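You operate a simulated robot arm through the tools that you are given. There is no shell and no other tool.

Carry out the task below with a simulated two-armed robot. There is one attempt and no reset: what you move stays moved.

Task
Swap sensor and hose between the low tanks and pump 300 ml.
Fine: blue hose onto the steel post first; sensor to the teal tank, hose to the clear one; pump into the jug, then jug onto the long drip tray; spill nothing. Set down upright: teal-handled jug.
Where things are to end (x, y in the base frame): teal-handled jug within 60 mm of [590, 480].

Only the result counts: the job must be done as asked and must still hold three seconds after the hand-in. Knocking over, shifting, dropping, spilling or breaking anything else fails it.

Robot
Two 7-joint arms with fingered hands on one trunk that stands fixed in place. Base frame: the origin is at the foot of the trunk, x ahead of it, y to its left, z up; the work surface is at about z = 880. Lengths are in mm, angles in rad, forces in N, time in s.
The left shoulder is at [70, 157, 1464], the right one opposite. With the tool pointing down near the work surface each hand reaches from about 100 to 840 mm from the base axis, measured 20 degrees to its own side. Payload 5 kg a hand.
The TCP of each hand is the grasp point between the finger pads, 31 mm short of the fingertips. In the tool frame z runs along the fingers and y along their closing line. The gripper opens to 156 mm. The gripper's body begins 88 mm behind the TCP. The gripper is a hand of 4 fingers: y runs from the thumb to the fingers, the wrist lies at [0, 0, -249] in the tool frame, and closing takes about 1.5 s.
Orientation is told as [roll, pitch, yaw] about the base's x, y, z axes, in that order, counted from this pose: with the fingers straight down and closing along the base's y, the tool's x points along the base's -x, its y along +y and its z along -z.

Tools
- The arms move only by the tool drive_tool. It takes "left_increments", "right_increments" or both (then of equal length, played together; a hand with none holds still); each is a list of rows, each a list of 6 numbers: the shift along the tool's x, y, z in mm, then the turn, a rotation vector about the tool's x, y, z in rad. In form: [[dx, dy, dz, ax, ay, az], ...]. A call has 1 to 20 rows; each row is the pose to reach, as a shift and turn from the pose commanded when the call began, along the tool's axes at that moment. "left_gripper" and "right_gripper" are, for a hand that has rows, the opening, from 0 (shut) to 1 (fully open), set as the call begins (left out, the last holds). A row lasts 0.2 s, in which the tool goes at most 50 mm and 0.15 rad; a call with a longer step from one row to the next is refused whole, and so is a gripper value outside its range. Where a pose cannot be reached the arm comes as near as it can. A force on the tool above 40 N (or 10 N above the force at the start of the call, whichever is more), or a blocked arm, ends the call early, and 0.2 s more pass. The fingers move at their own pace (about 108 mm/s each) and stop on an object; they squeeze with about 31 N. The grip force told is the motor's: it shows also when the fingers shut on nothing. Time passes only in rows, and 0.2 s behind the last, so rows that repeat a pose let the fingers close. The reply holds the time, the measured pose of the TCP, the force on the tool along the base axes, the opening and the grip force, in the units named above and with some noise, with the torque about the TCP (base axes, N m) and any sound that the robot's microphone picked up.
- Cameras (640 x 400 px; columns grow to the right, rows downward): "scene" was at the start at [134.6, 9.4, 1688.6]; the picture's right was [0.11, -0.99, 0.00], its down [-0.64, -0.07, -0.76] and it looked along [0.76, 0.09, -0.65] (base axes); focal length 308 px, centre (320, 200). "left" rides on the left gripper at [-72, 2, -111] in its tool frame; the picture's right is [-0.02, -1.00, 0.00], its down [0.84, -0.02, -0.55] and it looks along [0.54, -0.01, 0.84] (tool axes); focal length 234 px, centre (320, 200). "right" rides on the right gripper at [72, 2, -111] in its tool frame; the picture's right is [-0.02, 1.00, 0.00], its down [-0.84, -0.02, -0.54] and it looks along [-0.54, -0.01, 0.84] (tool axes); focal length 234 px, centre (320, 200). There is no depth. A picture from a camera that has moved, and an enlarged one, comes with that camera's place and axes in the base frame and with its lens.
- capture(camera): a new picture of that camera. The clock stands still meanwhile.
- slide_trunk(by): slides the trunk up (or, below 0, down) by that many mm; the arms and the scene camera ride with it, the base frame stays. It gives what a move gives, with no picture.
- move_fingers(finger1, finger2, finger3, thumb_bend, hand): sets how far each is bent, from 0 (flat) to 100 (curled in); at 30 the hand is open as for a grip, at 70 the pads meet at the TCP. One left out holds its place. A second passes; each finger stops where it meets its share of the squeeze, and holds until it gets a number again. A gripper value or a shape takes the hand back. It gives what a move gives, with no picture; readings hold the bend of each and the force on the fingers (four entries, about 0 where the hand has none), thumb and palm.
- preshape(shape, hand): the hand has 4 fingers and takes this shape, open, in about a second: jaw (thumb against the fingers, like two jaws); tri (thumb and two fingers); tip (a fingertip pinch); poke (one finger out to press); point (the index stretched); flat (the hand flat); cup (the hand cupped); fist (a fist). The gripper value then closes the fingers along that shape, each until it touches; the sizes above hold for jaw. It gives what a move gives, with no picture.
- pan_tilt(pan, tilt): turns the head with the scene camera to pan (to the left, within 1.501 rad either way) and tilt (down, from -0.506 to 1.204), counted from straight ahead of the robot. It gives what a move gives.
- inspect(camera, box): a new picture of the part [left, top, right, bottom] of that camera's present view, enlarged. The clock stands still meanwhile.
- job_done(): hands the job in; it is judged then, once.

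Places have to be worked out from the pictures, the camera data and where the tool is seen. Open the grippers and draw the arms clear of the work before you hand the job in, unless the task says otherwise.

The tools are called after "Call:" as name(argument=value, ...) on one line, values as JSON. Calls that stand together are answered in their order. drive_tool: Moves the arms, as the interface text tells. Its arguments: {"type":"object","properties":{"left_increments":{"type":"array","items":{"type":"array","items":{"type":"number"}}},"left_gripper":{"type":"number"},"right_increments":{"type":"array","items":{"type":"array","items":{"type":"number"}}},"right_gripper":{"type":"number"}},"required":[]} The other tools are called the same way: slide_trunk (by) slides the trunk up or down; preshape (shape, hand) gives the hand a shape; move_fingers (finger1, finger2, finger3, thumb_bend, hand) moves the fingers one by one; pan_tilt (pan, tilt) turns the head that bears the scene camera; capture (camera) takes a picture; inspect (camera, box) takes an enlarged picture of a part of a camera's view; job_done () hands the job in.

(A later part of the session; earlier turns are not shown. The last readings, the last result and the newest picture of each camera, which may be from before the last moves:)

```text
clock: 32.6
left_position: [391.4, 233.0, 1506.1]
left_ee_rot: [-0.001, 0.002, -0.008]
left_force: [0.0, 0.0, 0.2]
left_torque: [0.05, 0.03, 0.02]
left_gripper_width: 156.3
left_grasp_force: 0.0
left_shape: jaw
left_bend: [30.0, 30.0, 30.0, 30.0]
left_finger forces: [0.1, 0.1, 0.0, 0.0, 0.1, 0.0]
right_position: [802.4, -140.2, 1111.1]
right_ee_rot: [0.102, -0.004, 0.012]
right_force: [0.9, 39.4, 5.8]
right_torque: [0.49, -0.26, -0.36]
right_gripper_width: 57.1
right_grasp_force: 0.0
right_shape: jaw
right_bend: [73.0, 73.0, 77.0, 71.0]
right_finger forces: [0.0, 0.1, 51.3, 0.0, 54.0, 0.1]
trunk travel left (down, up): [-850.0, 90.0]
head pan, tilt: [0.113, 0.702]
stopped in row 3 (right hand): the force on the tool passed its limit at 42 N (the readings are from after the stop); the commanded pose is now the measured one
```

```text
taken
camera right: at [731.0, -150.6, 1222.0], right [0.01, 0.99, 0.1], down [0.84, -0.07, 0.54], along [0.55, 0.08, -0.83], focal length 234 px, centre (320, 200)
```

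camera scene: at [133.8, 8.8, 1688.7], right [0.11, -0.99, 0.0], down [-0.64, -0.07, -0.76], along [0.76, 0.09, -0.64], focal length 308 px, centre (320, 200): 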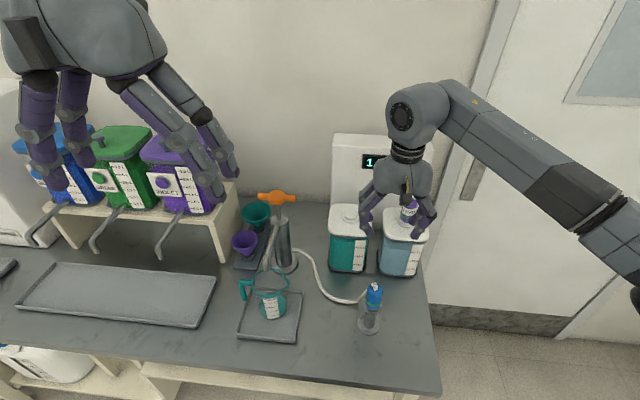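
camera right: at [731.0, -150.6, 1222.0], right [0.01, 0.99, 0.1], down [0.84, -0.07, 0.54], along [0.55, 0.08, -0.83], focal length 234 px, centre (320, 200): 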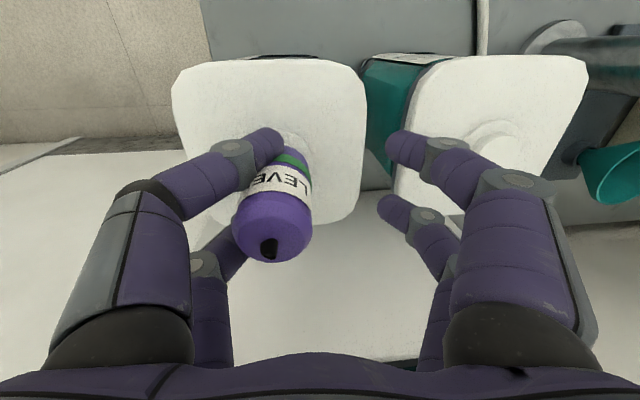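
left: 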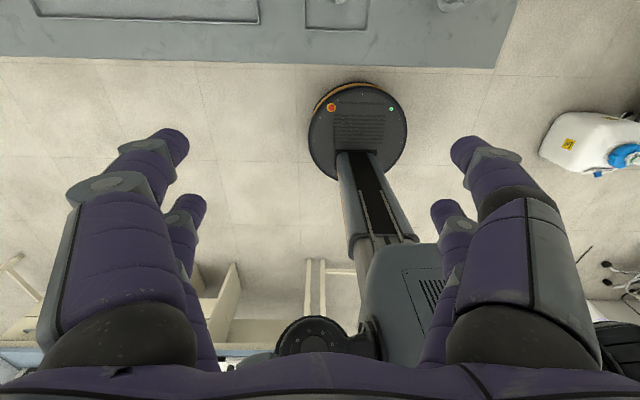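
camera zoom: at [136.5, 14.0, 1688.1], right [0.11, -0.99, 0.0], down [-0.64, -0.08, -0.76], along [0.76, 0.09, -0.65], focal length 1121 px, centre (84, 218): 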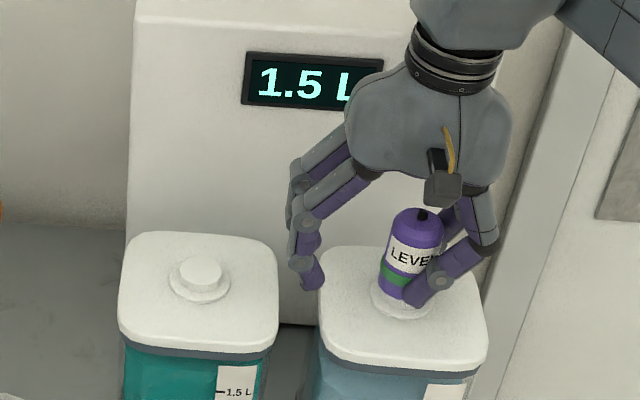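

The release stalled: the hand got pushed about 15 mm toward +y while opening, with the left-hand digits still against the sensor. Before any further motion I'll look closely at the contact and check the tank hasn't shifted.

Call:
inspect(camera="right", box=[170, 100, 340, 290])

Call:
inspect(camera="scene", box=[385, 180, 435, 240])

Call:
capture(camera="scene")

```text
2.11 times, centred on (255, 195) of right
camera zoom: at [731.0, -150.6, 1222.0], right [0.01, 0.99, 0.1], down [0.84, -0.07, 0.54], along [0.55, 0.08, -0.83], focal length 493 px, centre (457, 210)
```

zoom: 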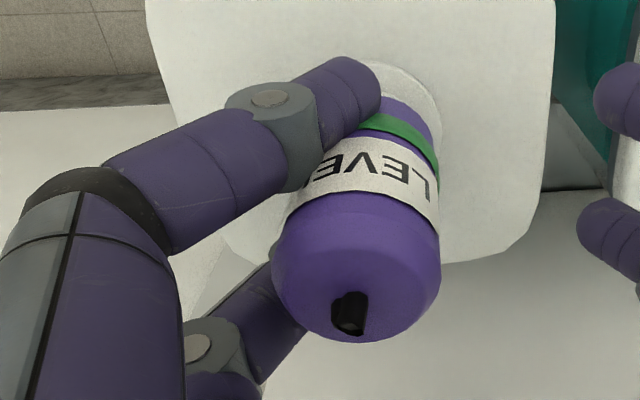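

```text
6.67 times, centred on (410, 210) of scene
camera zoom: at [136.5, 14.0, 1688.1], right [0.11, -0.99, 0.0], down [-0.64, -0.08, -0.76], along [0.76, 0.09, -0.65], focal length 2055 px, centre (-280, 133)
```

zoom: 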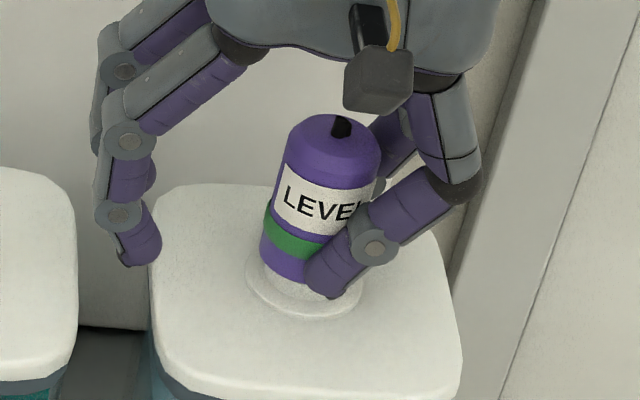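

```text
taken
camera scene: at [136.5, 14.0, 1688.1], right [0.11, -0.99, 0.0], down [-0.64, -0.08, -0.76], along [0.76, 0.09, -0.65], focal length 308 px, centre (320, 200)
```

scene: 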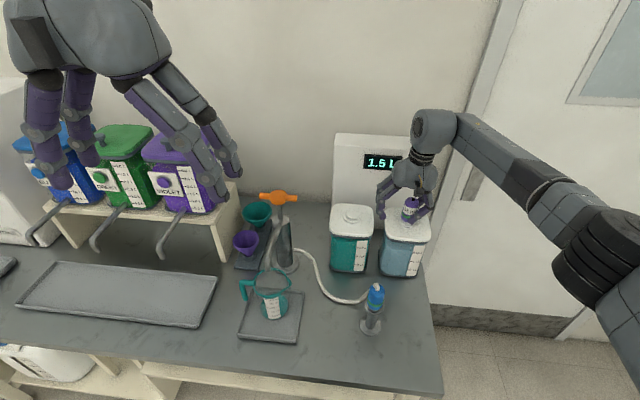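

The picture explains it: the sensor body is wedged like in a fork between the two digits on the -y side, so they can't back off freely. The tank and sensor are still in place (green, display on). I'll pull the hand gently sideways toward -y to free that fork.

Call:
drive_tool(right_increments=[[0, 1, 0, 0, 0, 0], [0, 0, 0, 0, 0, 0], [0, -2, 0, 0, 0, 0], [0, -4, 0, 0, 0, 0], [0, -6, 0, 0, 0, 0]])

Call:
capture(camera="right")

```text
clock: 33.8
left_position: [390.8, 239.8, 1506.2]
left_ee_rot: [-0.008, 0.0, -0.005]
left_force: [0.2, -1.1, -0.2]
left_torque: [0.01, -0.01, -0.03]
left_gripper_width: 156.0
left_grasp_force: 0.1
left_shape: jaw
left_bend: [30.0, 30.0, 30.0, 30.0]
left_finger forces: [0.0, 0.0, 0.1, 0.0, 0.0, 0.1]
right_position: [803.2, -142.5, 1110.7]
right_ee_rot: [0.094, -0.005, 0.014]
right_force: [14.4, 45.5, 10.5]
right_torque: [-0.07, -0.37, 0.11]
right_gripper_width: 55.7
right_grasp_force: 0.0
right_shape: jaw
right_bend: [73.0, 73.0, 77.0, 71.0]
right_finger forces: [0.0, 0.1, 63.6, 0.1, 53.6, 0.1]
trunk travel left (down, up): [-850.0, 90.0]
head pan, tilt: [0.113, 0.702]
```

```text
taken
camera right: at [730.8, -152.4, 1221.4], right [0.01, 1.0, 0.09], down [0.84, -0.06, 0.54], along [0.55, 0.07, -0.83], focal length 234 px, centre (320, 200)
```

right: 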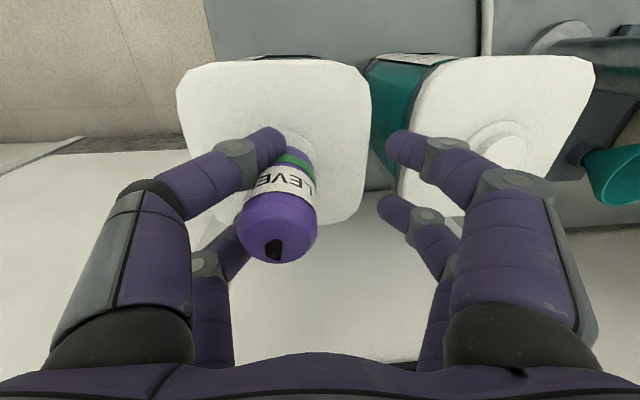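

It's still held, now pulled with about 45 N. I'll add small sideways x wiggles to unload the two digits one at a time while keeping that pull.

Call:
drive_tool(right_increments=[[1, 0, 0, 0, 0, 0], [2, 0, 0, 0, 0, 0], [3, 0, 0, 0, 0, 0], [3, 0, 0, 0, 0, 0]])

Call:
drive_tool(right_increments=[[-2, 0, 0, 0, 0, 0], [-4, 0, 0, 0, 0, 0], [-6, 0, 0, 0, 0, 0], [-6, 0, 0, 0, 0, 0]])

Call:
capture(camera="right")

```text
clock: 34.8
left_position: [387.9, 229.6, 1508.0]
left_ee_rot: [-0.002, 0.0, -0.005]
left_force: [0.4, -0.4, -0.8]
left_torque: [-0.04, 0.01, 0.0]
left_gripper_width: 155.9
left_grasp_force: 0.1
left_shape: jaw
left_bend: [30.0, 30.0, 30.0, 30.0]
left_finger forces: [0.1, 0.1, 0.1, 0.1, 0.0, 0.0]
right_position: [797.9, -161.3, 1108.3]
right_ee_rot: [0.084, -0.001, 0.0]
right_force: [-0.7, -3.6, 15.5]
right_torque: [-0.49, -0.11, -0.06]
right_gripper_width: 78.1
right_grasp_force: 0.1
right_shape: jaw
right_bend: [73.0, 73.0, 75.0, 71.0]
right_finger forces: [0.1, 0.0, 38.9, 0.1, 40.1, 0.0]
trunk travel left (down, up): [-850.0, 90.0]
head pan, tilt: [0.113, 0.702]
```

```text
clock: 35.8
left_position: [388.9, 230.6, 1508.2]
left_ee_rot: [0.0, -0.001, -0.006]
left_force: [0.1, -0.7, 0.3]
left_torque: [-0.02, 0.02, 0.0]
left_gripper_width: 155.7
left_grasp_force: 0.1
left_shape: jaw
left_bend: [30.0, 30.0, 30.0, 30.0]
left_finger forces: [0.1, 0.1, 0.1, 0.1, 0.1, 0.0]
right_position: [803.7, -157.8, 1109.4]
right_ee_rot: [0.09, -0.005, 0.004]
right_force: [-3.1, 0.6, 6.9]
right_torque: [-0.13, 0.01, -0.04]
right_gripper_width: 78.5
right_grasp_force: 0.1
right_shape: jaw
right_bend: [73.0, 73.0, 74.0, 70.0]
right_finger forces: [0.0, 0.0, 34.0, 0.0, 35.0, 0.1]
trunk travel left (down, up): [-850.0, 90.0]
head pan, tilt: [0.113, 0.702]
```

```text
taken
camera right: at [732.6, -167.4, 1219.5], right [0.02, 1.0, 0.09], down [0.84, -0.07, 0.54], along [0.55, 0.06, -0.83], focal length 234 px, centre (320, 200)
```

right: 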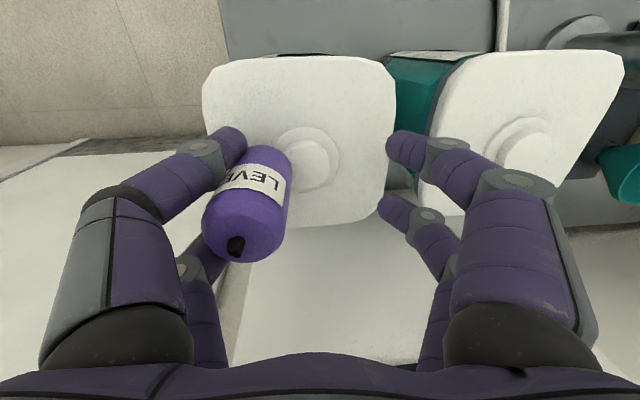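

The sensor popped off the knob instead and stays wedged in the -y digit pair. It's still firmly held, so I'll raise it clear of the lid and close the other digits to secure it before re-seating.

Call:
drive_tool(right_increments=[[0, 0.5, -5, 0, 0, 0], [0, 1.5, -15, 0, 0, 0], [0, 4, -45, 0, 0, 0], [0, 4, -45, 0, 0, 0]])

Call:
capture(camera="right")

Call:
inspect(camera="scene", box=[370, 150, 450, 250])

```text
clock: 36.8
left_position: [389.8, 230.9, 1507.7]
left_ee_rot: [0.001, -0.001, -0.007]
left_force: [0.8, -0.3, -0.2]
left_torque: [0.0, -0.01, 0.02]
left_gripper_width: 155.9
left_grasp_force: 0.0
left_shape: jaw
left_bend: [30.0, 30.0, 30.0, 30.0]
left_finger forces: [0.0, 0.1, 0.1, 0.0, 0.0, 0.0]
right_position: [804.6, -158.1, 1153.6]
right_ee_rot: [0.091, -0.001, 0.002]
right_force: [0.3, 0.5, 0.0]
right_torque: [0.02, -0.04, 0.02]
right_gripper_width: 38.3
right_grasp_force: 30.9
right_shape: jaw
right_bend: [70.0, 70.0, 76.0, 70.0]
right_finger forces: [21.5, 0.0, 0.0, 0.0, 24.9, 0.0]
trunk travel left (down, up): [-850.0, 90.0]
head pan, tilt: [0.113, 0.702]
```

```text
taken
camera right: at [734.5, -167.2, 1264.0], right [0.02, 1.0, 0.09], down [0.84, -0.07, 0.54], along [0.55, 0.06, -0.84], focal length 234 px, centre (320, 200)
```

right: 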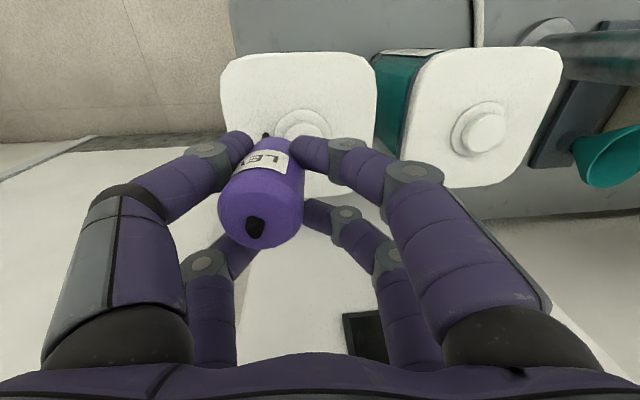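

```text
4.00 times, centred on (410, 200) of scene
camera zoom: at [135.2, 10.4, 1688.5], right [0.11, -0.99, 0.0], down [-0.64, -0.07, -0.76], along [0.76, 0.09, -0.65], focal length 1233 px, centre (-40, 200)
```

zoom: 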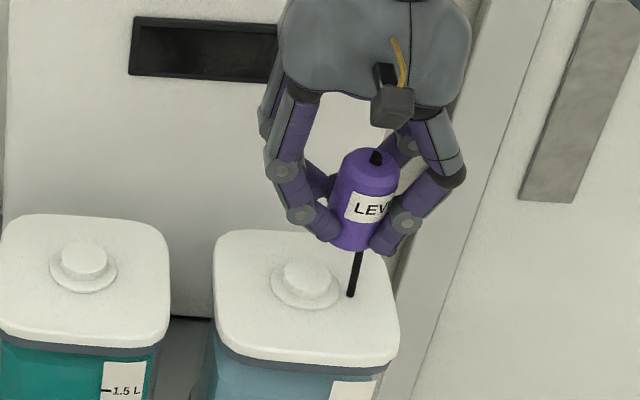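

Interesting: the digits re-closed into a clean pinch (finger 1 against the thumb, 38 mm wide), and the sensor is now nearly upright with its axis about 30 mm to -y of the TCP. With this positive roll the wrist stays well inside reach, so I'll carry it straight over to the teal tank's knob and check.

Call:
drive_tool(right_increments=[[-0.5, 30, 2.7, 0, 0, 0], [-1, 75, 6.8, 0, 0, 0], [-2, 120, 11, 0, 0, 0], [-3, 160, 14.5, 0, 0, 0], [-3, 183, 16.7, 0, 0, 0], [-3, 183, 16.7, 0, 0, 0]])

Call:
capture(camera="right")

Call:
inspect(camera="scene", box=[315, 150, 395, 250])

```text
clock: 38.2
left_position: [391.1, 228.9, 1509.0]
left_ee_rot: [-0.001, 0.0, -0.004]
left_force: [0.2, -0.3, 0.4]
left_torque: [0.03, 0.02, 0.03]
left_gripper_width: 155.8
left_grasp_force: 0.0
left_shape: jaw
left_bend: [30.0, 30.0, 30.0, 30.0]
left_finger forces: [0.0, 0.0, 0.0, 0.0, 0.1, 0.0]
right_position: [806.1, 24.3, 1153.9]
right_ee_rot: [0.09, -0.003, 0.002]
right_force: [-0.3, 0.1, -1.0]
right_torque: [0.04, 0.01, -0.02]
right_gripper_width: 38.2
right_grasp_force: 31.1
right_shape: jaw
right_bend: [70.0, 70.0, 76.0, 70.0]
right_finger forces: [21.6, 0.1, 0.0, 0.0, 24.7, 0.1]
trunk travel left (down, up): [-850.0, 90.0]
head pan, tilt: [0.113, 0.702]
```

```text
taken
camera right: at [735.0, 15.1, 1263.4], right [0.02, 1.0, 0.09], down [0.84, -0.07, 0.54], along [0.55, 0.06, -0.83], focal length 234 px, centre (320, 200)
```

right: 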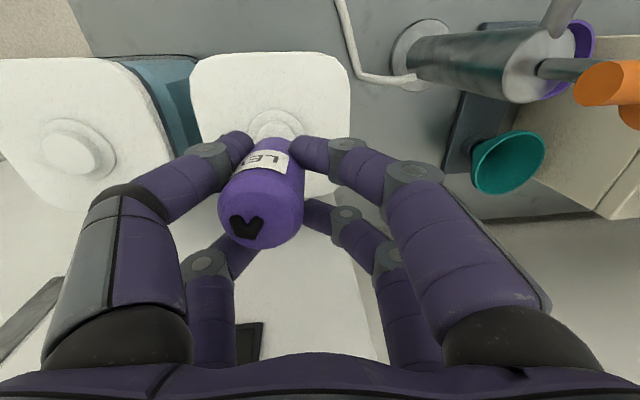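

```text
4.00 times, centred on (355, 200) of scene
camera zoom: at [135.0, 9.1, 1688.6], right [0.11, -0.99, 0.0], down [-0.64, -0.07, -0.76], along [0.76, 0.09, -0.65], focal length 1233 px, centre (180, 200)
```

zoom: 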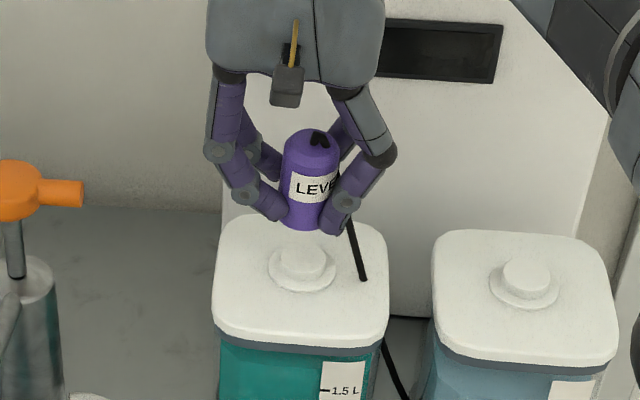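

The pinch is stable and the sensor stands upright, laterally within about 1 mm of the teal tank's knob. I'll check the fore-aft alignment with a closer view.

Call:
inspect(camera="right", box=[190, 90, 350, 260])

Call:
inspect(camera="scene", box=[330, 175, 375, 235])

```text
2.35 times, centred on (270, 175) of right
camera zoom: at [735.0, 15.1, 1263.4], right [0.02, 1.0, 0.09], down [0.84, -0.07, 0.54], along [0.55, 0.06, -0.83], focal length 551 px, centre (438, 259)
```

zoom: 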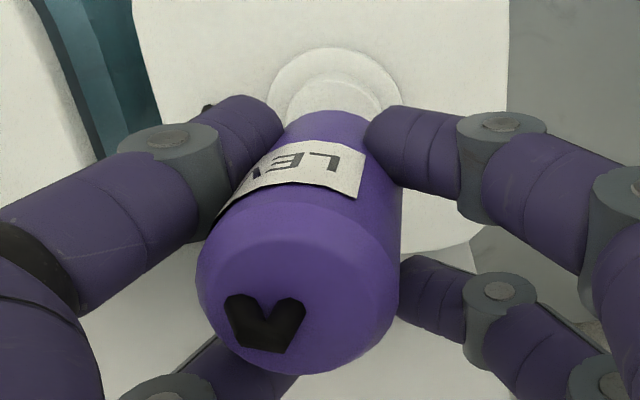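

```text
6.67 times, centred on (352, 205) of scene
camera zoom: at [135.0, 9.1, 1688.6], right [0.11, -0.99, 0.0], down [-0.64, -0.07, -0.76], along [0.76, 0.09, -0.65], focal length 2055 px, centre (103, 167)
```

zoom: 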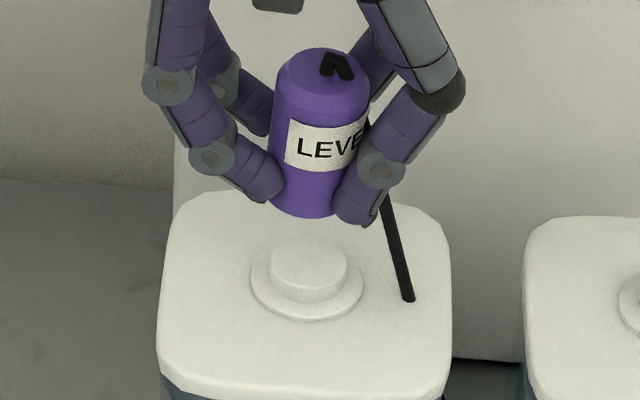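

The sensor is upright in x too, and about 2–3 mm short of the knob in x. I'll correct that and lower it slowly onto the teal tank's knob.

Call:
drive_tool(right_increments=[[-2.5, -0.4, 10, 0, 0, 0], [-2.5, -1.2, 20, 0, 0, 0], [-2.5, -2.1, 29, 0, 0, 0], [-2.5, -2.6, 35, 0, 0, 0], [-2.5, -2.9, 38, 0, 0, 0], [-2.5, -3.0, 40, 0, 0, 0], [-2.5, -3.2, 42, 0, 0, 0], [-2.5, -3.4, 44, 0, 0, 0]])

Call:
inspect(camera="scene", box=[310, 140, 440, 250])

Call:
capture(camera="right")

```text
clock: 40.0
left_position: [389.2, 230.6, 1507.5]
left_ee_rot: [0.0, 0.0, -0.004]
left_force: [0.2, -0.4, -0.1]
left_torque: [0.02, -0.01, 0.02]
left_gripper_width: 156.1
left_grasp_force: 0.0
left_shape: jaw
left_bend: [30.0, 30.0, 30.0, 30.0]
left_finger forces: [0.0, 0.0, 0.0, 0.0, 0.1, 0.0]
right_position: [804.9, 26.8, 1111.2]
right_ee_rot: [0.09, -0.003, 0.002]
right_force: [-0.1, -0.2, -0.5]
right_torque: [0.01, 0.0, -0.03]
right_gripper_width: 37.9
right_grasp_force: 30.6
right_shape: jaw
right_bend: [70.0, 70.0, 76.0, 70.0]
right_finger forces: [21.6, 0.1, 0.0, 0.0, 25.0, 0.0]
right hand out of reach, approached as far as the arm can: row 2, 3, 4, 5, 6, 7, 8
trunk travel left (down, up): [-850.0, 90.0]
head pan, tilt: [0.113, 0.702]
```

```text
3.64 times, centred on (375, 195) of scene
camera zoom: at [134.7, 10.7, 1688.6], right [0.11, -0.99, 0.0], down [-0.64, -0.07, -0.76], along [0.76, 0.09, -0.65], focal length 1121 px, centre (120, 218)
```

zoom: 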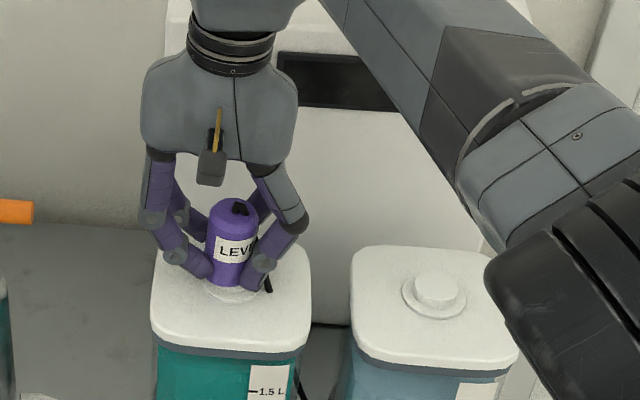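

```text
taken
camera right: at [733.1, 17.8, 1222.0], right [0.02, 1.0, 0.09], down [0.84, -0.07, 0.54], along [0.55, 0.06, -0.83], focal length 234 px, centre (320, 200)
```

right: 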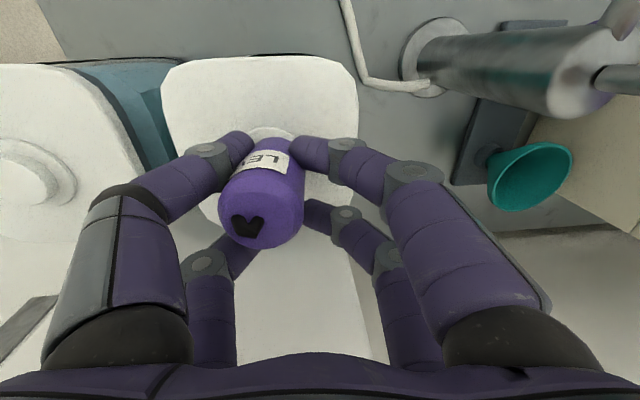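

The arm runs out of reach about 3 mm short in x because the shoulder sits above the wrist. I'll raise the hand, lower the trunk 100 mm to level the shoulder with the wrist, and retry.

Call:
drive_tool(right_increments=[[0, 2.7, -30, 0, 0, 0], [0, 6.4, -70, 0, 0, 0], [0, 10.9, -119.5, 0, 0, 0], [0, 10.9, -119.5, 0, 0, 0]])

Call:
slide_trunk(by=-80)

Call:
capture(camera="right")

Call:
capture(camera="scene")

```text
clock: 41.0
left_position: [390.0, 231.3, 1507.7]
left_ee_rot: [0.001, 0.001, -0.006]
left_force: [-0.2, -0.2, -0.3]
left_torque: [-0.01, -0.01, 0.01]
left_gripper_width: 155.6
left_grasp_force: 0.1
left_shape: jaw
left_bend: [30.0, 30.0, 30.0, 30.0]
left_finger forces: [0.1, 0.0, 0.1, 0.0, 0.0, 0.0]
right_position: [804.8, 28.3, 1232.1]
right_ee_rot: [0.091, -0.002, 0.002]
right_force: [0.3, -0.4, -1.0]
right_torque: [0.02, 0.01, 0.01]
right_gripper_width: 37.8
right_grasp_force: 30.7
right_shape: jaw
right_bend: [70.0, 70.0, 76.0, 70.0]
right_finger forces: [21.8, 0.0, 0.1, 0.1, 25.1, 0.1]
trunk travel left (down, up): [-850.0, 90.0]
head pan, tilt: [0.113, 0.702]
```

```text
clock: 42.2
left_position: [390.0, 230.6, 1427.5]
left_ee_rot: [0.002, 0.0, -0.006]
left_force: [0.1, -0.1, -0.1]
left_torque: [0.0, 0.0, 0.01]
left_gripper_width: 156.0
left_grasp_force: 0.0
left_shape: jaw
left_bend: [30.0, 30.0, 30.0, 30.0]
left_finger forces: [0.1, 0.0, 0.0, 0.0, 0.0, 0.0]
right_position: [805.3, 28.8, 1152.1]
right_ee_rot: [0.092, -0.003, 0.001]
right_force: [0.2, 0.1, -1.3]
right_torque: [0.04, -0.01, 0.03]
right_gripper_width: 37.6
right_grasp_force: 30.8
right_shape: jaw
right_bend: [70.0, 70.0, 76.0, 70.0]
right_finger forces: [21.8, 0.0, 0.1, 0.0, 25.1, 0.1]
trunk travel left (down, up): [-770.0, 170.0]
head pan, tilt: [0.113, 0.702]
```

```text
taken
camera right: at [733.9, 19.4, 1262.9], right [0.02, 1.0, 0.09], down [0.84, -0.07, 0.54], along [0.55, 0.06, -0.83], focal length 234 px, centre (320, 200)
```

right: 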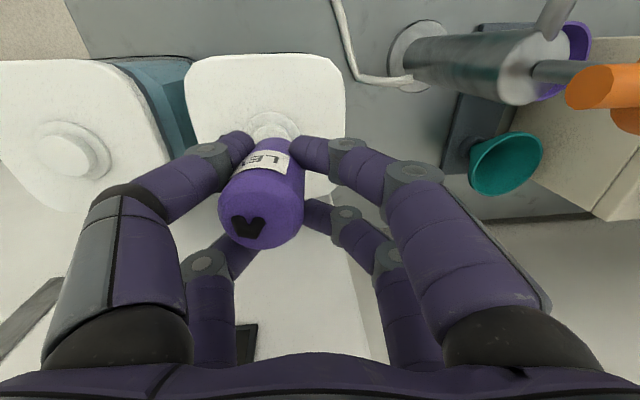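

```text
taken
camera scene: at [134.5, 10.3, 1608.6], right [0.11, -0.99, 0.0], down [-0.64, -0.07, -0.76], along [0.76, 0.09, -0.65], focal length 308 px, centre (320, 200)
```

scene: 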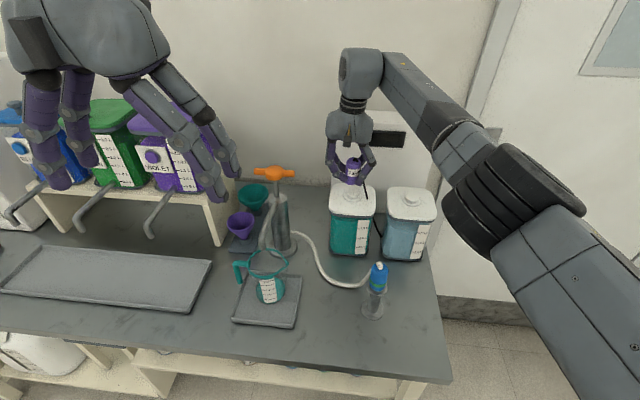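

The hand is now 40 mm above seat with more reach. Relative to my earlier alignment I need +3.3 mm in x and -3.9 mm in y, then a slow descent.

Call:
drive_tool(right_increments=[[-3.3, -5.25, 14.6, 0, 0, 0], [-3.3, -6.4, 27.5, 0, 0, 0], [-3.3, -6.4, 27.5, 0, 0, 0]])

Call:
inspect(camera="scene", box=[325, 145, 385, 225])

Call:
inspect(camera="right", box=[190, 90, 350, 260])

```text
clock: 43.0
left_position: [390.1, 230.8, 1428.0]
left_ee_rot: [0.001, 0.001, -0.006]
left_force: [-0.8, 0.2, -0.1]
left_torque: [-0.01, -0.01, 0.01]
left_gripper_width: 155.9
left_grasp_force: 0.1
left_shape: jaw
left_bend: [30.0, 30.0, 30.0, 30.0]
left_finger forces: [0.1, 0.1, 0.1, 0.0, 0.0, 0.0]
right_position: [807.1, 23.3, 1123.5]
right_ee_rot: [0.092, -0.004, 0.004]
right_force: [0.0, -0.7, -0.9]
right_torque: [0.06, 0.0, 0.02]
right_gripper_width: 37.7
right_grasp_force: 31.1
right_shape: jaw
right_bend: [70.0, 70.0, 76.0, 71.0]
right_finger forces: [21.8, 0.0, 0.0, 0.1, 25.2, 0.0]
trunk travel left (down, up): [-770.0, 170.0]
head pan, tilt: [0.113, 0.702]
```

```text
5.00 times, centred on (355, 185) of scene
camera zoom: at [134.4, 10.0, 1608.6], right [0.11, -0.99, 0.0], down [-0.64, -0.07, -0.76], along [0.76, 0.09, -0.65], focal length 1541 px, centre (145, 275)
```

zoom: 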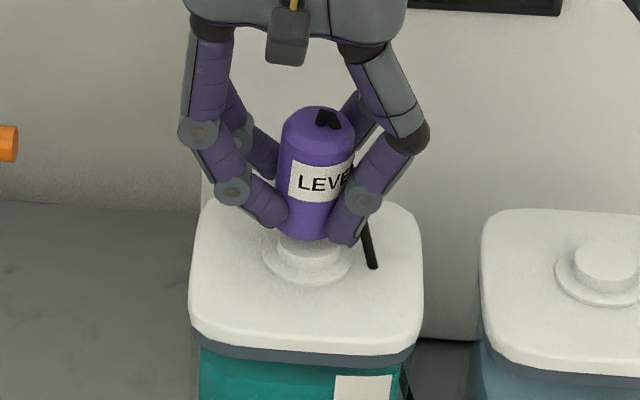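

```text
2.35 times, centred on (270, 175) of right
camera zoom: at [736.9, 14.6, 1233.9], right [0.02, 1.0, 0.09], down [0.84, -0.07, 0.54], along [0.55, 0.06, -0.83], focal length 551 px, centre (438, 259)
```

zoom: 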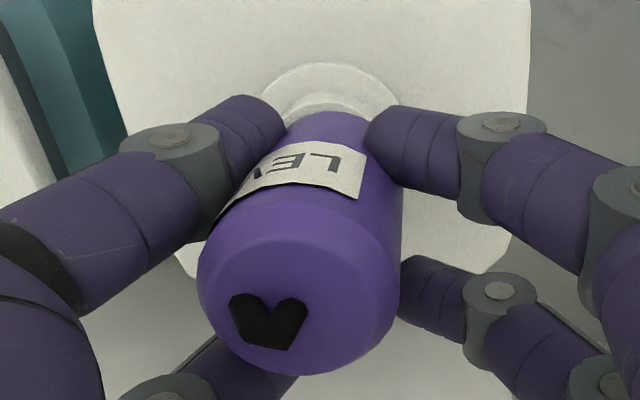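

It's now aligned within about 1–2 mm, with the knob directly below. I'll lower the last 14 mm in small steps.

Call:
drive_tool(right_increments=[[0, -0.4, 4, 0, 0, 0], [0, -0.7, 7.5, 0, 0, 0], [0, -0.9, 10, 0, 0, 0], [0, -1.1, 12, 0, 0, 0], [0, -1.3, 14, 0, 0, 0], [0, -1.4, 15.5, 0, 0, 0]])

Call:
inspect(camera="scene", box=[320, 110, 440, 230])

Call:
capture(camera="right")

```text
clock: 44.4
left_position: [388.2, 230.8, 1427.2]
left_ee_rot: [0.0, -0.001, -0.005]
left_force: [0.0, 0.1, -1.1]
left_torque: [-0.01, 0.0, 0.01]
left_gripper_width: 155.8
left_grasp_force: 0.2
left_shape: jaw
left_bend: [30.0, 30.0, 30.0, 30.0]
left_finger forces: [0.1, 0.0, 0.0, 0.0, 0.1, 0.0]
right_position: [808.1, 25.3, 1110.6]
right_ee_rot: [0.089, -0.005, 0.003]
right_force: [2.3, 0.0, 6.7]
right_torque: [-0.32, 0.02, 0.08]
right_gripper_width: 37.8
right_grasp_force: 31.0
right_shape: jaw
right_bend: [70.0, 70.0, 76.0, 71.0]
right_finger forces: [22.1, 0.0, 0.0, 0.0, 25.6, 0.1]
trunk travel left (down, up): [-770.0, 170.0]
head pan, tilt: [0.113, 0.702]
```

```text
3.33 times, centred on (380, 170) of scene
camera zoom: at [133.9, 9.9, 1608.8], right [0.11, -0.99, 0.0], down [-0.64, -0.07, -0.76], along [0.76, 0.09, -0.64], focal length 1027 px, centre (120, 300)
```

zoom: 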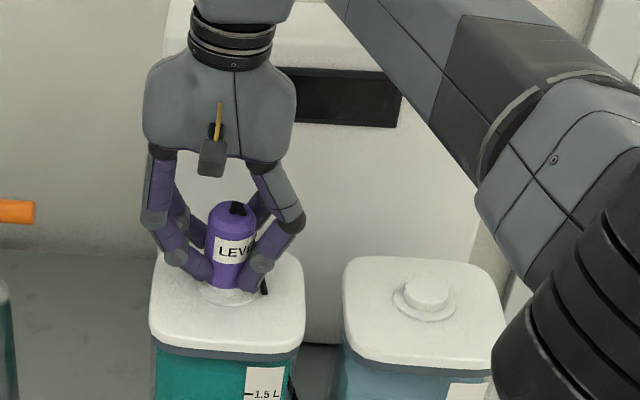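

```text
taken
camera right: at [737.2, 15.6, 1220.6], right [0.02, 1.0, 0.09], down [0.84, -0.07, 0.54], along [0.55, 0.06, -0.83], focal length 234 px, centre (320, 200)
```

right: 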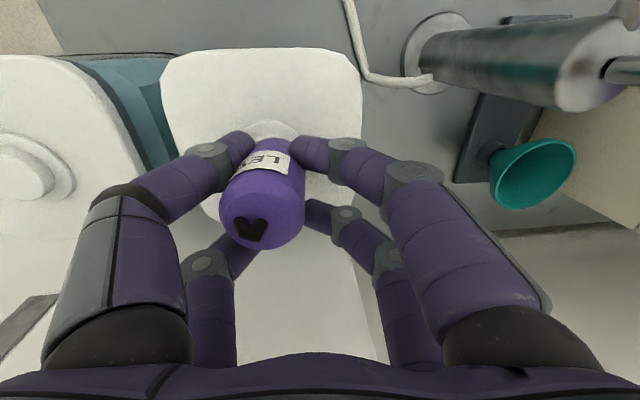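

It's touching (6.7 N) but the green band and display aren't on yet. I'll press down a few more millimetres gently.

Call:
drive_tool(right_increments=[[0, -0.1, 1.5, 0, 0, 0], [0, -0.2, 3, 0, 0, 0], [0, -0.35, 4, 0, 0, 0], [0, -0.4, 4.5, 0, 0, 0]])

Call:
inspect(camera="scene", box=[320, 110, 440, 230])

Call:
inspect(camera="scene", box=[330, 160, 380, 220])

```text
clock: 45.4
left_position: [386.7, 230.1, 1428.8]
left_ee_rot: [-0.002, -0.001, -0.006]
left_force: [0.4, -0.4, 0.3]
left_torque: [0.0, 0.02, 0.03]
left_gripper_width: 156.0
left_grasp_force: 0.0
left_shape: jaw
left_bend: [30.0, 30.0, 30.0, 30.0]
left_finger forces: [0.0, 0.0, 0.1, 0.0, 0.0, 0.1]
right_position: [806.6, 24.5, 1108.4]
right_ee_rot: [0.091, -0.008, 0.005]
right_force: [8.3, -0.1, 33.0]
right_torque: [-1.23, 0.41, 0.27]
right_gripper_width: 37.2
right_grasp_force: 30.9
right_shape: jaw
right_bend: [70.0, 70.0, 76.0, 71.0]
right_finger forces: [27.0, 0.0, 56.7, 0.0, 30.2, 0.1]
trunk travel left (down, up): [-770.0, 170.0]
head pan, tilt: [0.113, 0.702]
```

```text
3.33 times, centred on (380, 170) of scene
camera zoom: at [130.9, 10.2, 1609.2], right [0.11, -0.99, 0.0], down [-0.64, -0.07, -0.77], along [0.76, 0.09, -0.64], focal length 1027 px, centre (120, 300)
```

zoom: 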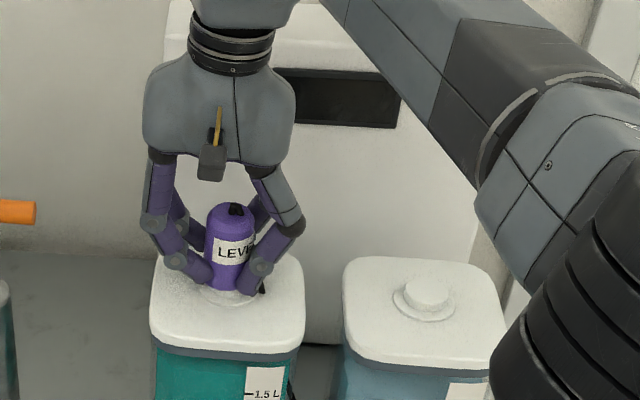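

```text
6.67 times, centred on (355, 190) of scene
camera zoom: at [130.9, 10.2, 1609.2], right [0.11, -0.99, 0.0], down [-0.64, -0.07, -0.77], along [0.76, 0.09, -0.64], focal length 2055 px, centre (87, 267)
```

zoom: 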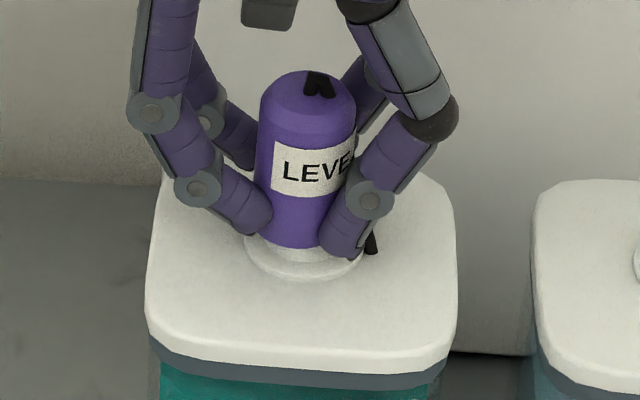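

The 33 N is being taken by finger 3 (57 N), which is touching the lid or flange, so the sensor itself isn't pressed home. I'll ease up 3 mm and open only finger 3 out of the way.

Call:
drive_tool(right_increments=[[0, 0.2, -2, 0, 0, 0], [0, 0.3, -4, 0, 0, 0]])

Call:
move_fingers(hand="right", finger3=55)

Call:
capture(camera="right")

Call:
inspect(camera="scene", box=[330, 150, 390, 220])

```text
clock: 46.0
left_position: [386.4, 230.4, 1428.1]
left_ee_rot: [0.0, -0.002, -0.007]
left_force: [-0.3, 0.4, -0.8]
left_torque: [0.01, -0.02, 0.03]
left_gripper_width: 156.2
left_grasp_force: 0.1
left_shape: jaw
left_bend: [30.0, 30.0, 30.0, 30.0]
left_finger forces: [0.0, 0.1, 0.1, 0.0, 0.1, 0.1]
right_position: [805.9, 25.6, 1109.3]
right_ee_rot: [0.09, -0.003, 0.004]
right_force: [4.2, 2.7, 20.1]
right_torque: [-0.72, 0.24, 0.19]
right_gripper_width: 37.2
right_grasp_force: 30.6
right_shape: jaw
right_bend: [70.0, 70.0, 76.0, 71.0]
right_finger forces: [27.0, 0.0, 52.9, 0.0, 28.6, 0.0]
trunk travel left (down, up): [-770.0, 170.0]
head pan, tilt: [0.113, 0.702]
```

```text
clock: 47.0
left_position: [386.6, 231.4, 1428.0]
left_ee_rot: [0.0, -0.003, -0.006]
left_force: [0.9, -0.3, 0.5]
left_torque: [0.01, 0.03, 0.01]
left_gripper_width: 156.0
left_grasp_force: 0.0
left_shape: jaw
left_bend: [30.0, 30.0, 30.0, 30.0]
left_finger forces: [0.0, 0.1, 0.0, 0.1, 0.0, 0.0]
right_position: [806.6, 24.2, 1108.5]
right_ee_rot: [0.09, -0.003, 0.003]
right_force: [-2.2, 4.7, 10.8]
right_torque: [-0.5, -0.03, 0.07]
right_gripper_width: 23.1
right_grasp_force: 46.7
right_shape: fingers
right_bend: [70.0, 73.0, 58.0, 71.0]
right_finger forces: [17.9, 0.0, 37.4, 0.1, 39.0, 0.0]
trunk travel left (down, up): [-770.0, 170.0]
head pan, tilt: [0.113, 0.702]
```

```text
taken
camera right: at [735.3, 16.2, 1219.4], right [0.02, 1.0, 0.09], down [0.84, -0.07, 0.54], along [0.55, 0.06, -0.83], focal length 234 px, centre (320, 200)
```

right: 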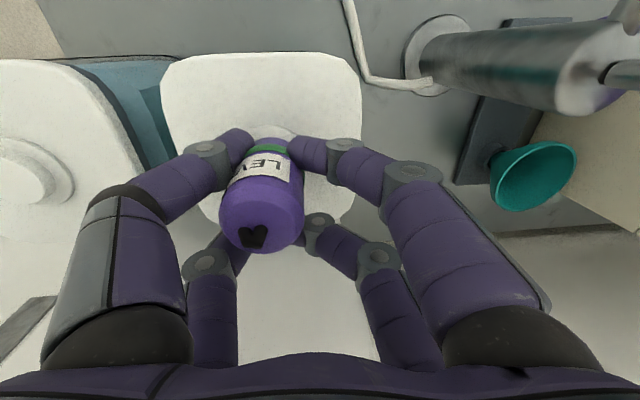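

```text
5.71 times, centred on (360, 185) of scene
camera zoom: at [132.2, 11.2, 1608.7], right [0.11, -0.99, 0.0], down [-0.64, -0.07, -0.77], along [0.76, 0.09, -0.64], focal length 1761 px, centre (91, 286)
```

zoom: 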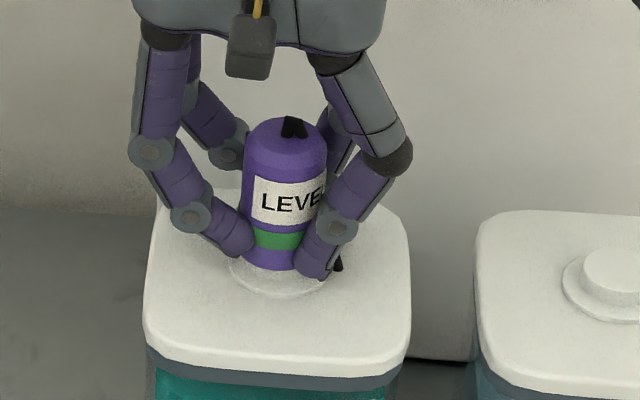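

The green band is back: the sensor is seated on the teal tank. To release without wedging it, I'll first put finger 3 back where it touched nothing, then open the pinching pair together.

Call:
move_fingers(hand="right", finger3=75)

Call:
inspect(camera="scene", box=[330, 120, 430, 220])

Call:
capture(camera="right")

```text
clock: 48.0
left_position: [388.1, 231.2, 1428.9]
left_ee_rot: [0.001, -0.002, -0.005]
left_force: [-0.6, 0.1, 0.1]
left_torque: [0.0, -0.01, -0.01]
left_gripper_width: 155.9
left_grasp_force: 0.0
left_shape: jaw
left_bend: [30.0, 30.0, 30.0, 30.0]
left_finger forces: [0.1, 0.1, 0.0, 0.0, 0.0, 0.0]
right_position: [807.2, 25.0, 1108.3]
right_ee_rot: [0.089, -0.004, 0.003]
right_force: [-7.1, 2.5, 5.8]
right_torque: [-0.36, 0.24, -0.21]
right_gripper_width: 23.1
right_grasp_force: 51.1
right_shape: fingers
right_bend: [70.0, 73.0, 59.0, 71.0]
right_finger forces: [20.4, 0.0, 43.7, 0.1, 38.1, 0.1]
trunk travel left (down, up): [-770.0, 170.0]
head pan, tilt: [0.113, 0.702]
```

```text
4.00 times, centred on (380, 170) of scene
camera zoom: at [132.3, 10.7, 1608.8], right [0.11, -0.99, 0.0], down [-0.64, -0.07, -0.77], along [0.76, 0.09, -0.64], focal length 1233 px, centre (80, 320)
```

zoom: 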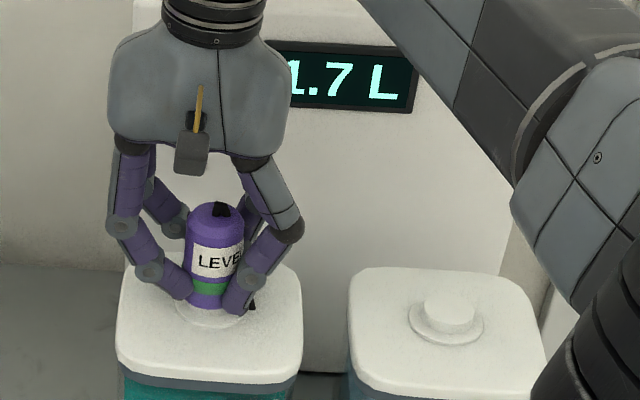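

```text
taken
camera right: at [735.4, 15.8, 1219.5], right [0.02, 1.0, 0.09], down [0.84, -0.07, 0.54], along [0.55, 0.06, -0.83], focal length 234 px, centre (320, 200)
```

right: 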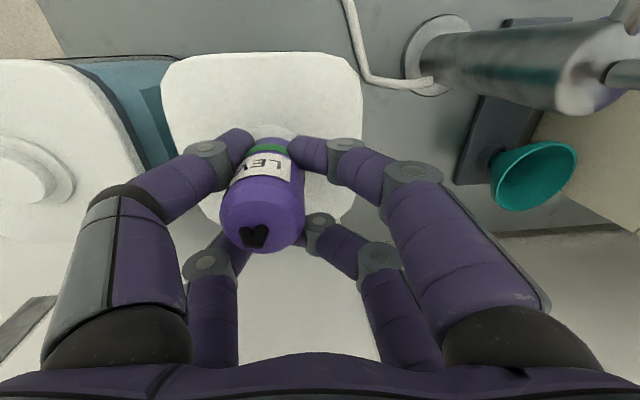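

The display now reads 1.7 L, so the sensor is live on the teal tank. Finger 3 is now on the outer -y side pressing the cap, so opening it should be free; I'll open it alone first.

Call:
move_fingers(hand="right", finger3=40)

Call:
capture(camera="right")

Call:
inspect(camera="scene", box=[330, 120, 430, 220])

```text
clock: 49.0
left_position: [389.9, 229.7, 1427.7]
left_ee_rot: [-0.001, 0.001, -0.005]
left_force: [0.4, 0.2, 0.5]
left_torque: [0.0, -0.03, 0.01]
left_gripper_width: 155.9
left_grasp_force: 0.2
left_shape: jaw
left_bend: [30.0, 30.0, 30.0, 30.0]
left_finger forces: [0.0, 0.0, 0.1, 0.0, 0.0, 0.0]
right_position: [808.7, 23.5, 1110.4]
right_ee_rot: [0.091, -0.006, 0.001]
right_force: [0.9, 0.3, 5.6]
right_torque: [-0.21, -0.07, 0.06]
right_gripper_width: 21.4
right_grasp_force: 48.0
right_shape: fingers
right_bend: [70.0, 73.0, 54.0, 71.0]
right_finger forces: [16.5, 6.5, 27.7, 0.0, 44.2, 0.1]
trunk travel left (down, up): [-770.0, 170.0]
head pan, tilt: [0.113, 0.702]
```

```text
taken
camera right: at [737.0, 14.1, 1219.5], right [0.02, 1.0, 0.09], down [0.84, -0.07, 0.55], along [0.55, 0.06, -0.83], focal length 234 px, centre (320, 200)
```

right: 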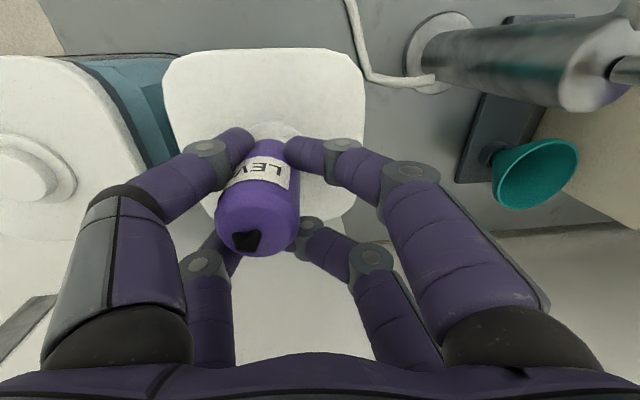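

```text
4.00 times, centred on (380, 170) of scene
camera zoom: at [133.7, 9.6, 1608.8], right [0.11, -0.99, 0.0], down [-0.64, -0.07, -0.76], along [0.76, 0.09, -0.64], focal length 1233 px, centre (80, 320)
```

zoom: 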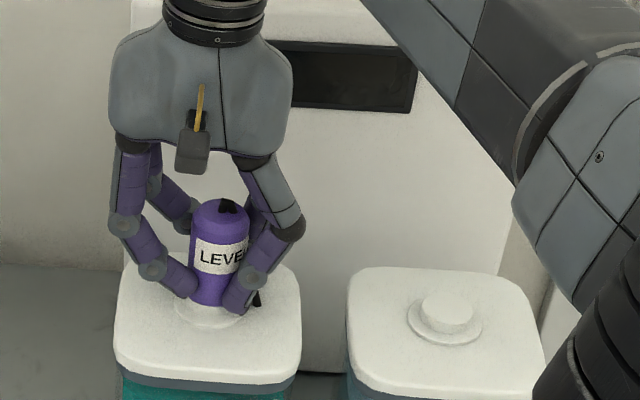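

Opening finger 3 dragged the sensor loose (display off again): it scrapes along the cap's far side. I'll press down again to re-seat it first, and then open finger 1 and the thumb together so the pushes stay balanced.

Call:
drive_tool(right_increments=[[0, 0, 1.5, 0, 0, 0], [0, -0.2, 3, 0, 0, 0], [0, -0.3, 4, 0, 0, 0], [0, -0.3, 4, 0, 0, 0]])

Call:
inspect(camera="scene", box=[330, 120, 430, 220])

Call:
inspect(camera="right", box=[190, 90, 350, 290])

```text
clock: 50.0
left_position: [386.0, 230.3, 1429.4]
left_ee_rot: [-0.002, -0.001, -0.004]
left_force: [-0.1, -0.3, -0.2]
left_torque: [-0.02, -0.01, 0.0]
left_gripper_width: 156.0
left_grasp_force: 0.1
left_shape: jaw
left_bend: [30.0, 30.0, 30.0, 30.0]
left_finger forces: [0.1, 0.0, 0.0, 0.1, 0.0, 0.1]
right_position: [807.6, 24.0, 1108.2]
right_ee_rot: [0.092, -0.011, 0.002]
right_force: [9.2, -1.7, 29.1]
right_torque: [-1.47, -0.15, 0.41]
right_gripper_width: 21.2
right_grasp_force: 54.5
right_shape: fingers
right_bend: [70.0, 74.0, 51.0, 71.0]
right_finger forces: [17.1, 6.1, 38.1, 0.0, 47.7, 0.0]
trunk travel left (down, up): [-770.0, 170.0]
head pan, tilt: [0.113, 0.702]
```

```text
4.00 times, centred on (380, 170) of scene
camera zoom: at [131.5, 9.6, 1609.1], right [0.11, -0.99, 0.0], down [-0.64, -0.07, -0.77], along [0.76, 0.09, -0.64], focal length 1233 px, centre (80, 320)
```

zoom: 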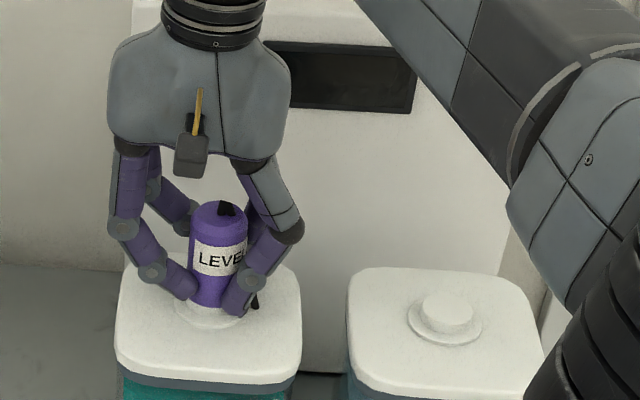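

```text
2.00 times, centred on (270, 190) of right
camera zoom: at [735.7, 15.3, 1218.0], right [0.02, 1.0, 0.09], down [0.83, -0.07, 0.55], along [0.55, 0.06, -0.83], focal length 468 px, centre (420, 220)
```

zoom: 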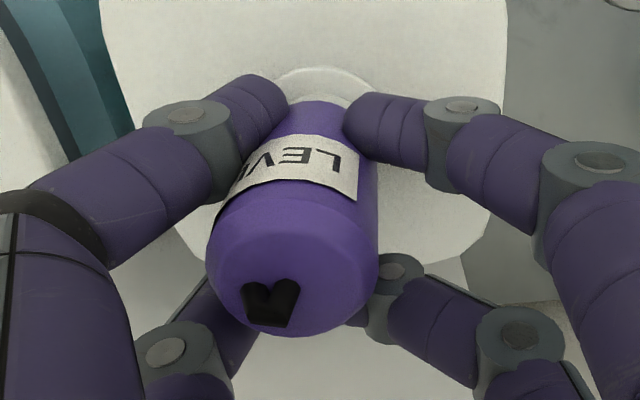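

The sensor now leans about 3.5° forward and 3° toward -y, which likely keeps it from engaging. I'll lift 3 mm, counter-rotate the hand by those amounts and press again.

Call:
drive_tool(right_increments=[[0, 0.27, -3, 0, 0, 0], [0.5, 1.87, -2.84, 0.049, -0.061, -0.005], [0.5, 1.87, -2.84, 0.049, -0.061, -0.005], [0.5, 1.6, 0, 0.049, -0.061, -0.005], [0.5, 1.46, 1.64, 0.049, -0.061, -0.005]])

Call:
inspect(camera="scene", box=[330, 120, 430, 220])

Call:
inspect(camera="right", box=[190, 90, 350, 290])

```text
clock: 51.2
left_position: [386.2, 229.4, 1429.3]
left_ee_rot: [0.0, -0.002, -0.005]
left_force: [0.2, 0.6, -1.2]
left_torque: [0.04, 0.02, 0.0]
left_gripper_width: 155.9
left_grasp_force: 0.0
left_shape: jaw
left_bend: [30.0, 30.0, 30.0, 30.0]
left_finger forces: [0.1, 0.0, 0.0, 0.0, 0.0, 0.1]
right_position: [806.7, 24.5, 1106.1]
right_ee_rot: [0.04, -0.069, 0.004]
right_force: [-3.4, -1.4, 21.4]
right_torque: [-0.76, 0.61, -0.05]
right_gripper_width: 21.0
right_grasp_force: 53.0
right_shape: fingers
right_bend: [70.0, 74.0, 50.0, 72.0]
right_finger forces: [21.9, 10.8, 23.8, 0.1, 49.2, 0.0]
trunk travel left (down, up): [-770.0, 170.0]
head pan, tilt: [0.113, 0.702]
```

```text
4.00 times, centred on (380, 170) of scene
camera zoom: at [130.6, 9.8, 1609.2], right [0.11, -0.99, 0.0], down [-0.64, -0.07, -0.77], along [0.76, 0.09, -0.64], focal length 1233 px, centre (80, 320)
```

zoom: 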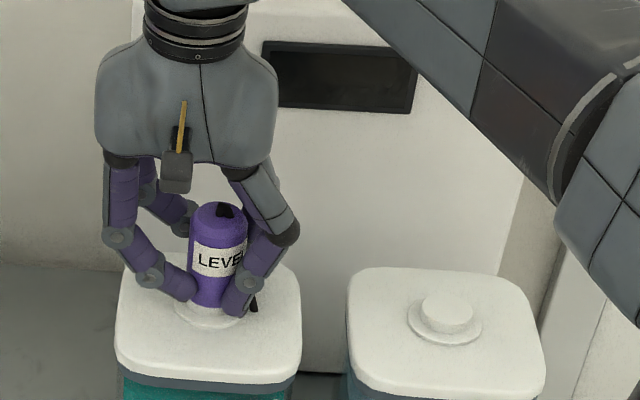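

```text
2.00 times, centred on (270, 190) of right
camera zoom: at [727.7, 22.2, 1212.4], right [0.02, 1.0, 0.04], down [0.8, -0.04, 0.6], along [0.6, 0.02, -0.8], focal length 468 px, centre (420, 220)
```

zoom: 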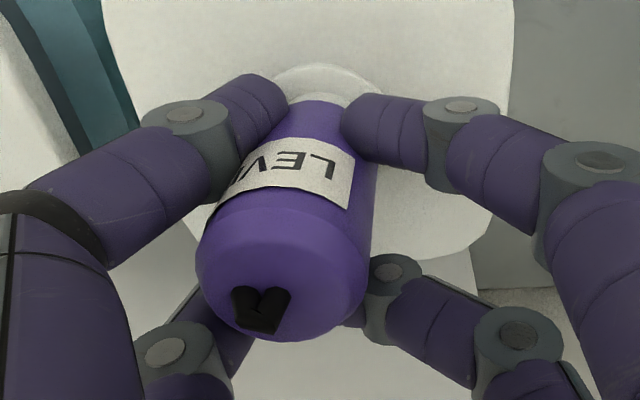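

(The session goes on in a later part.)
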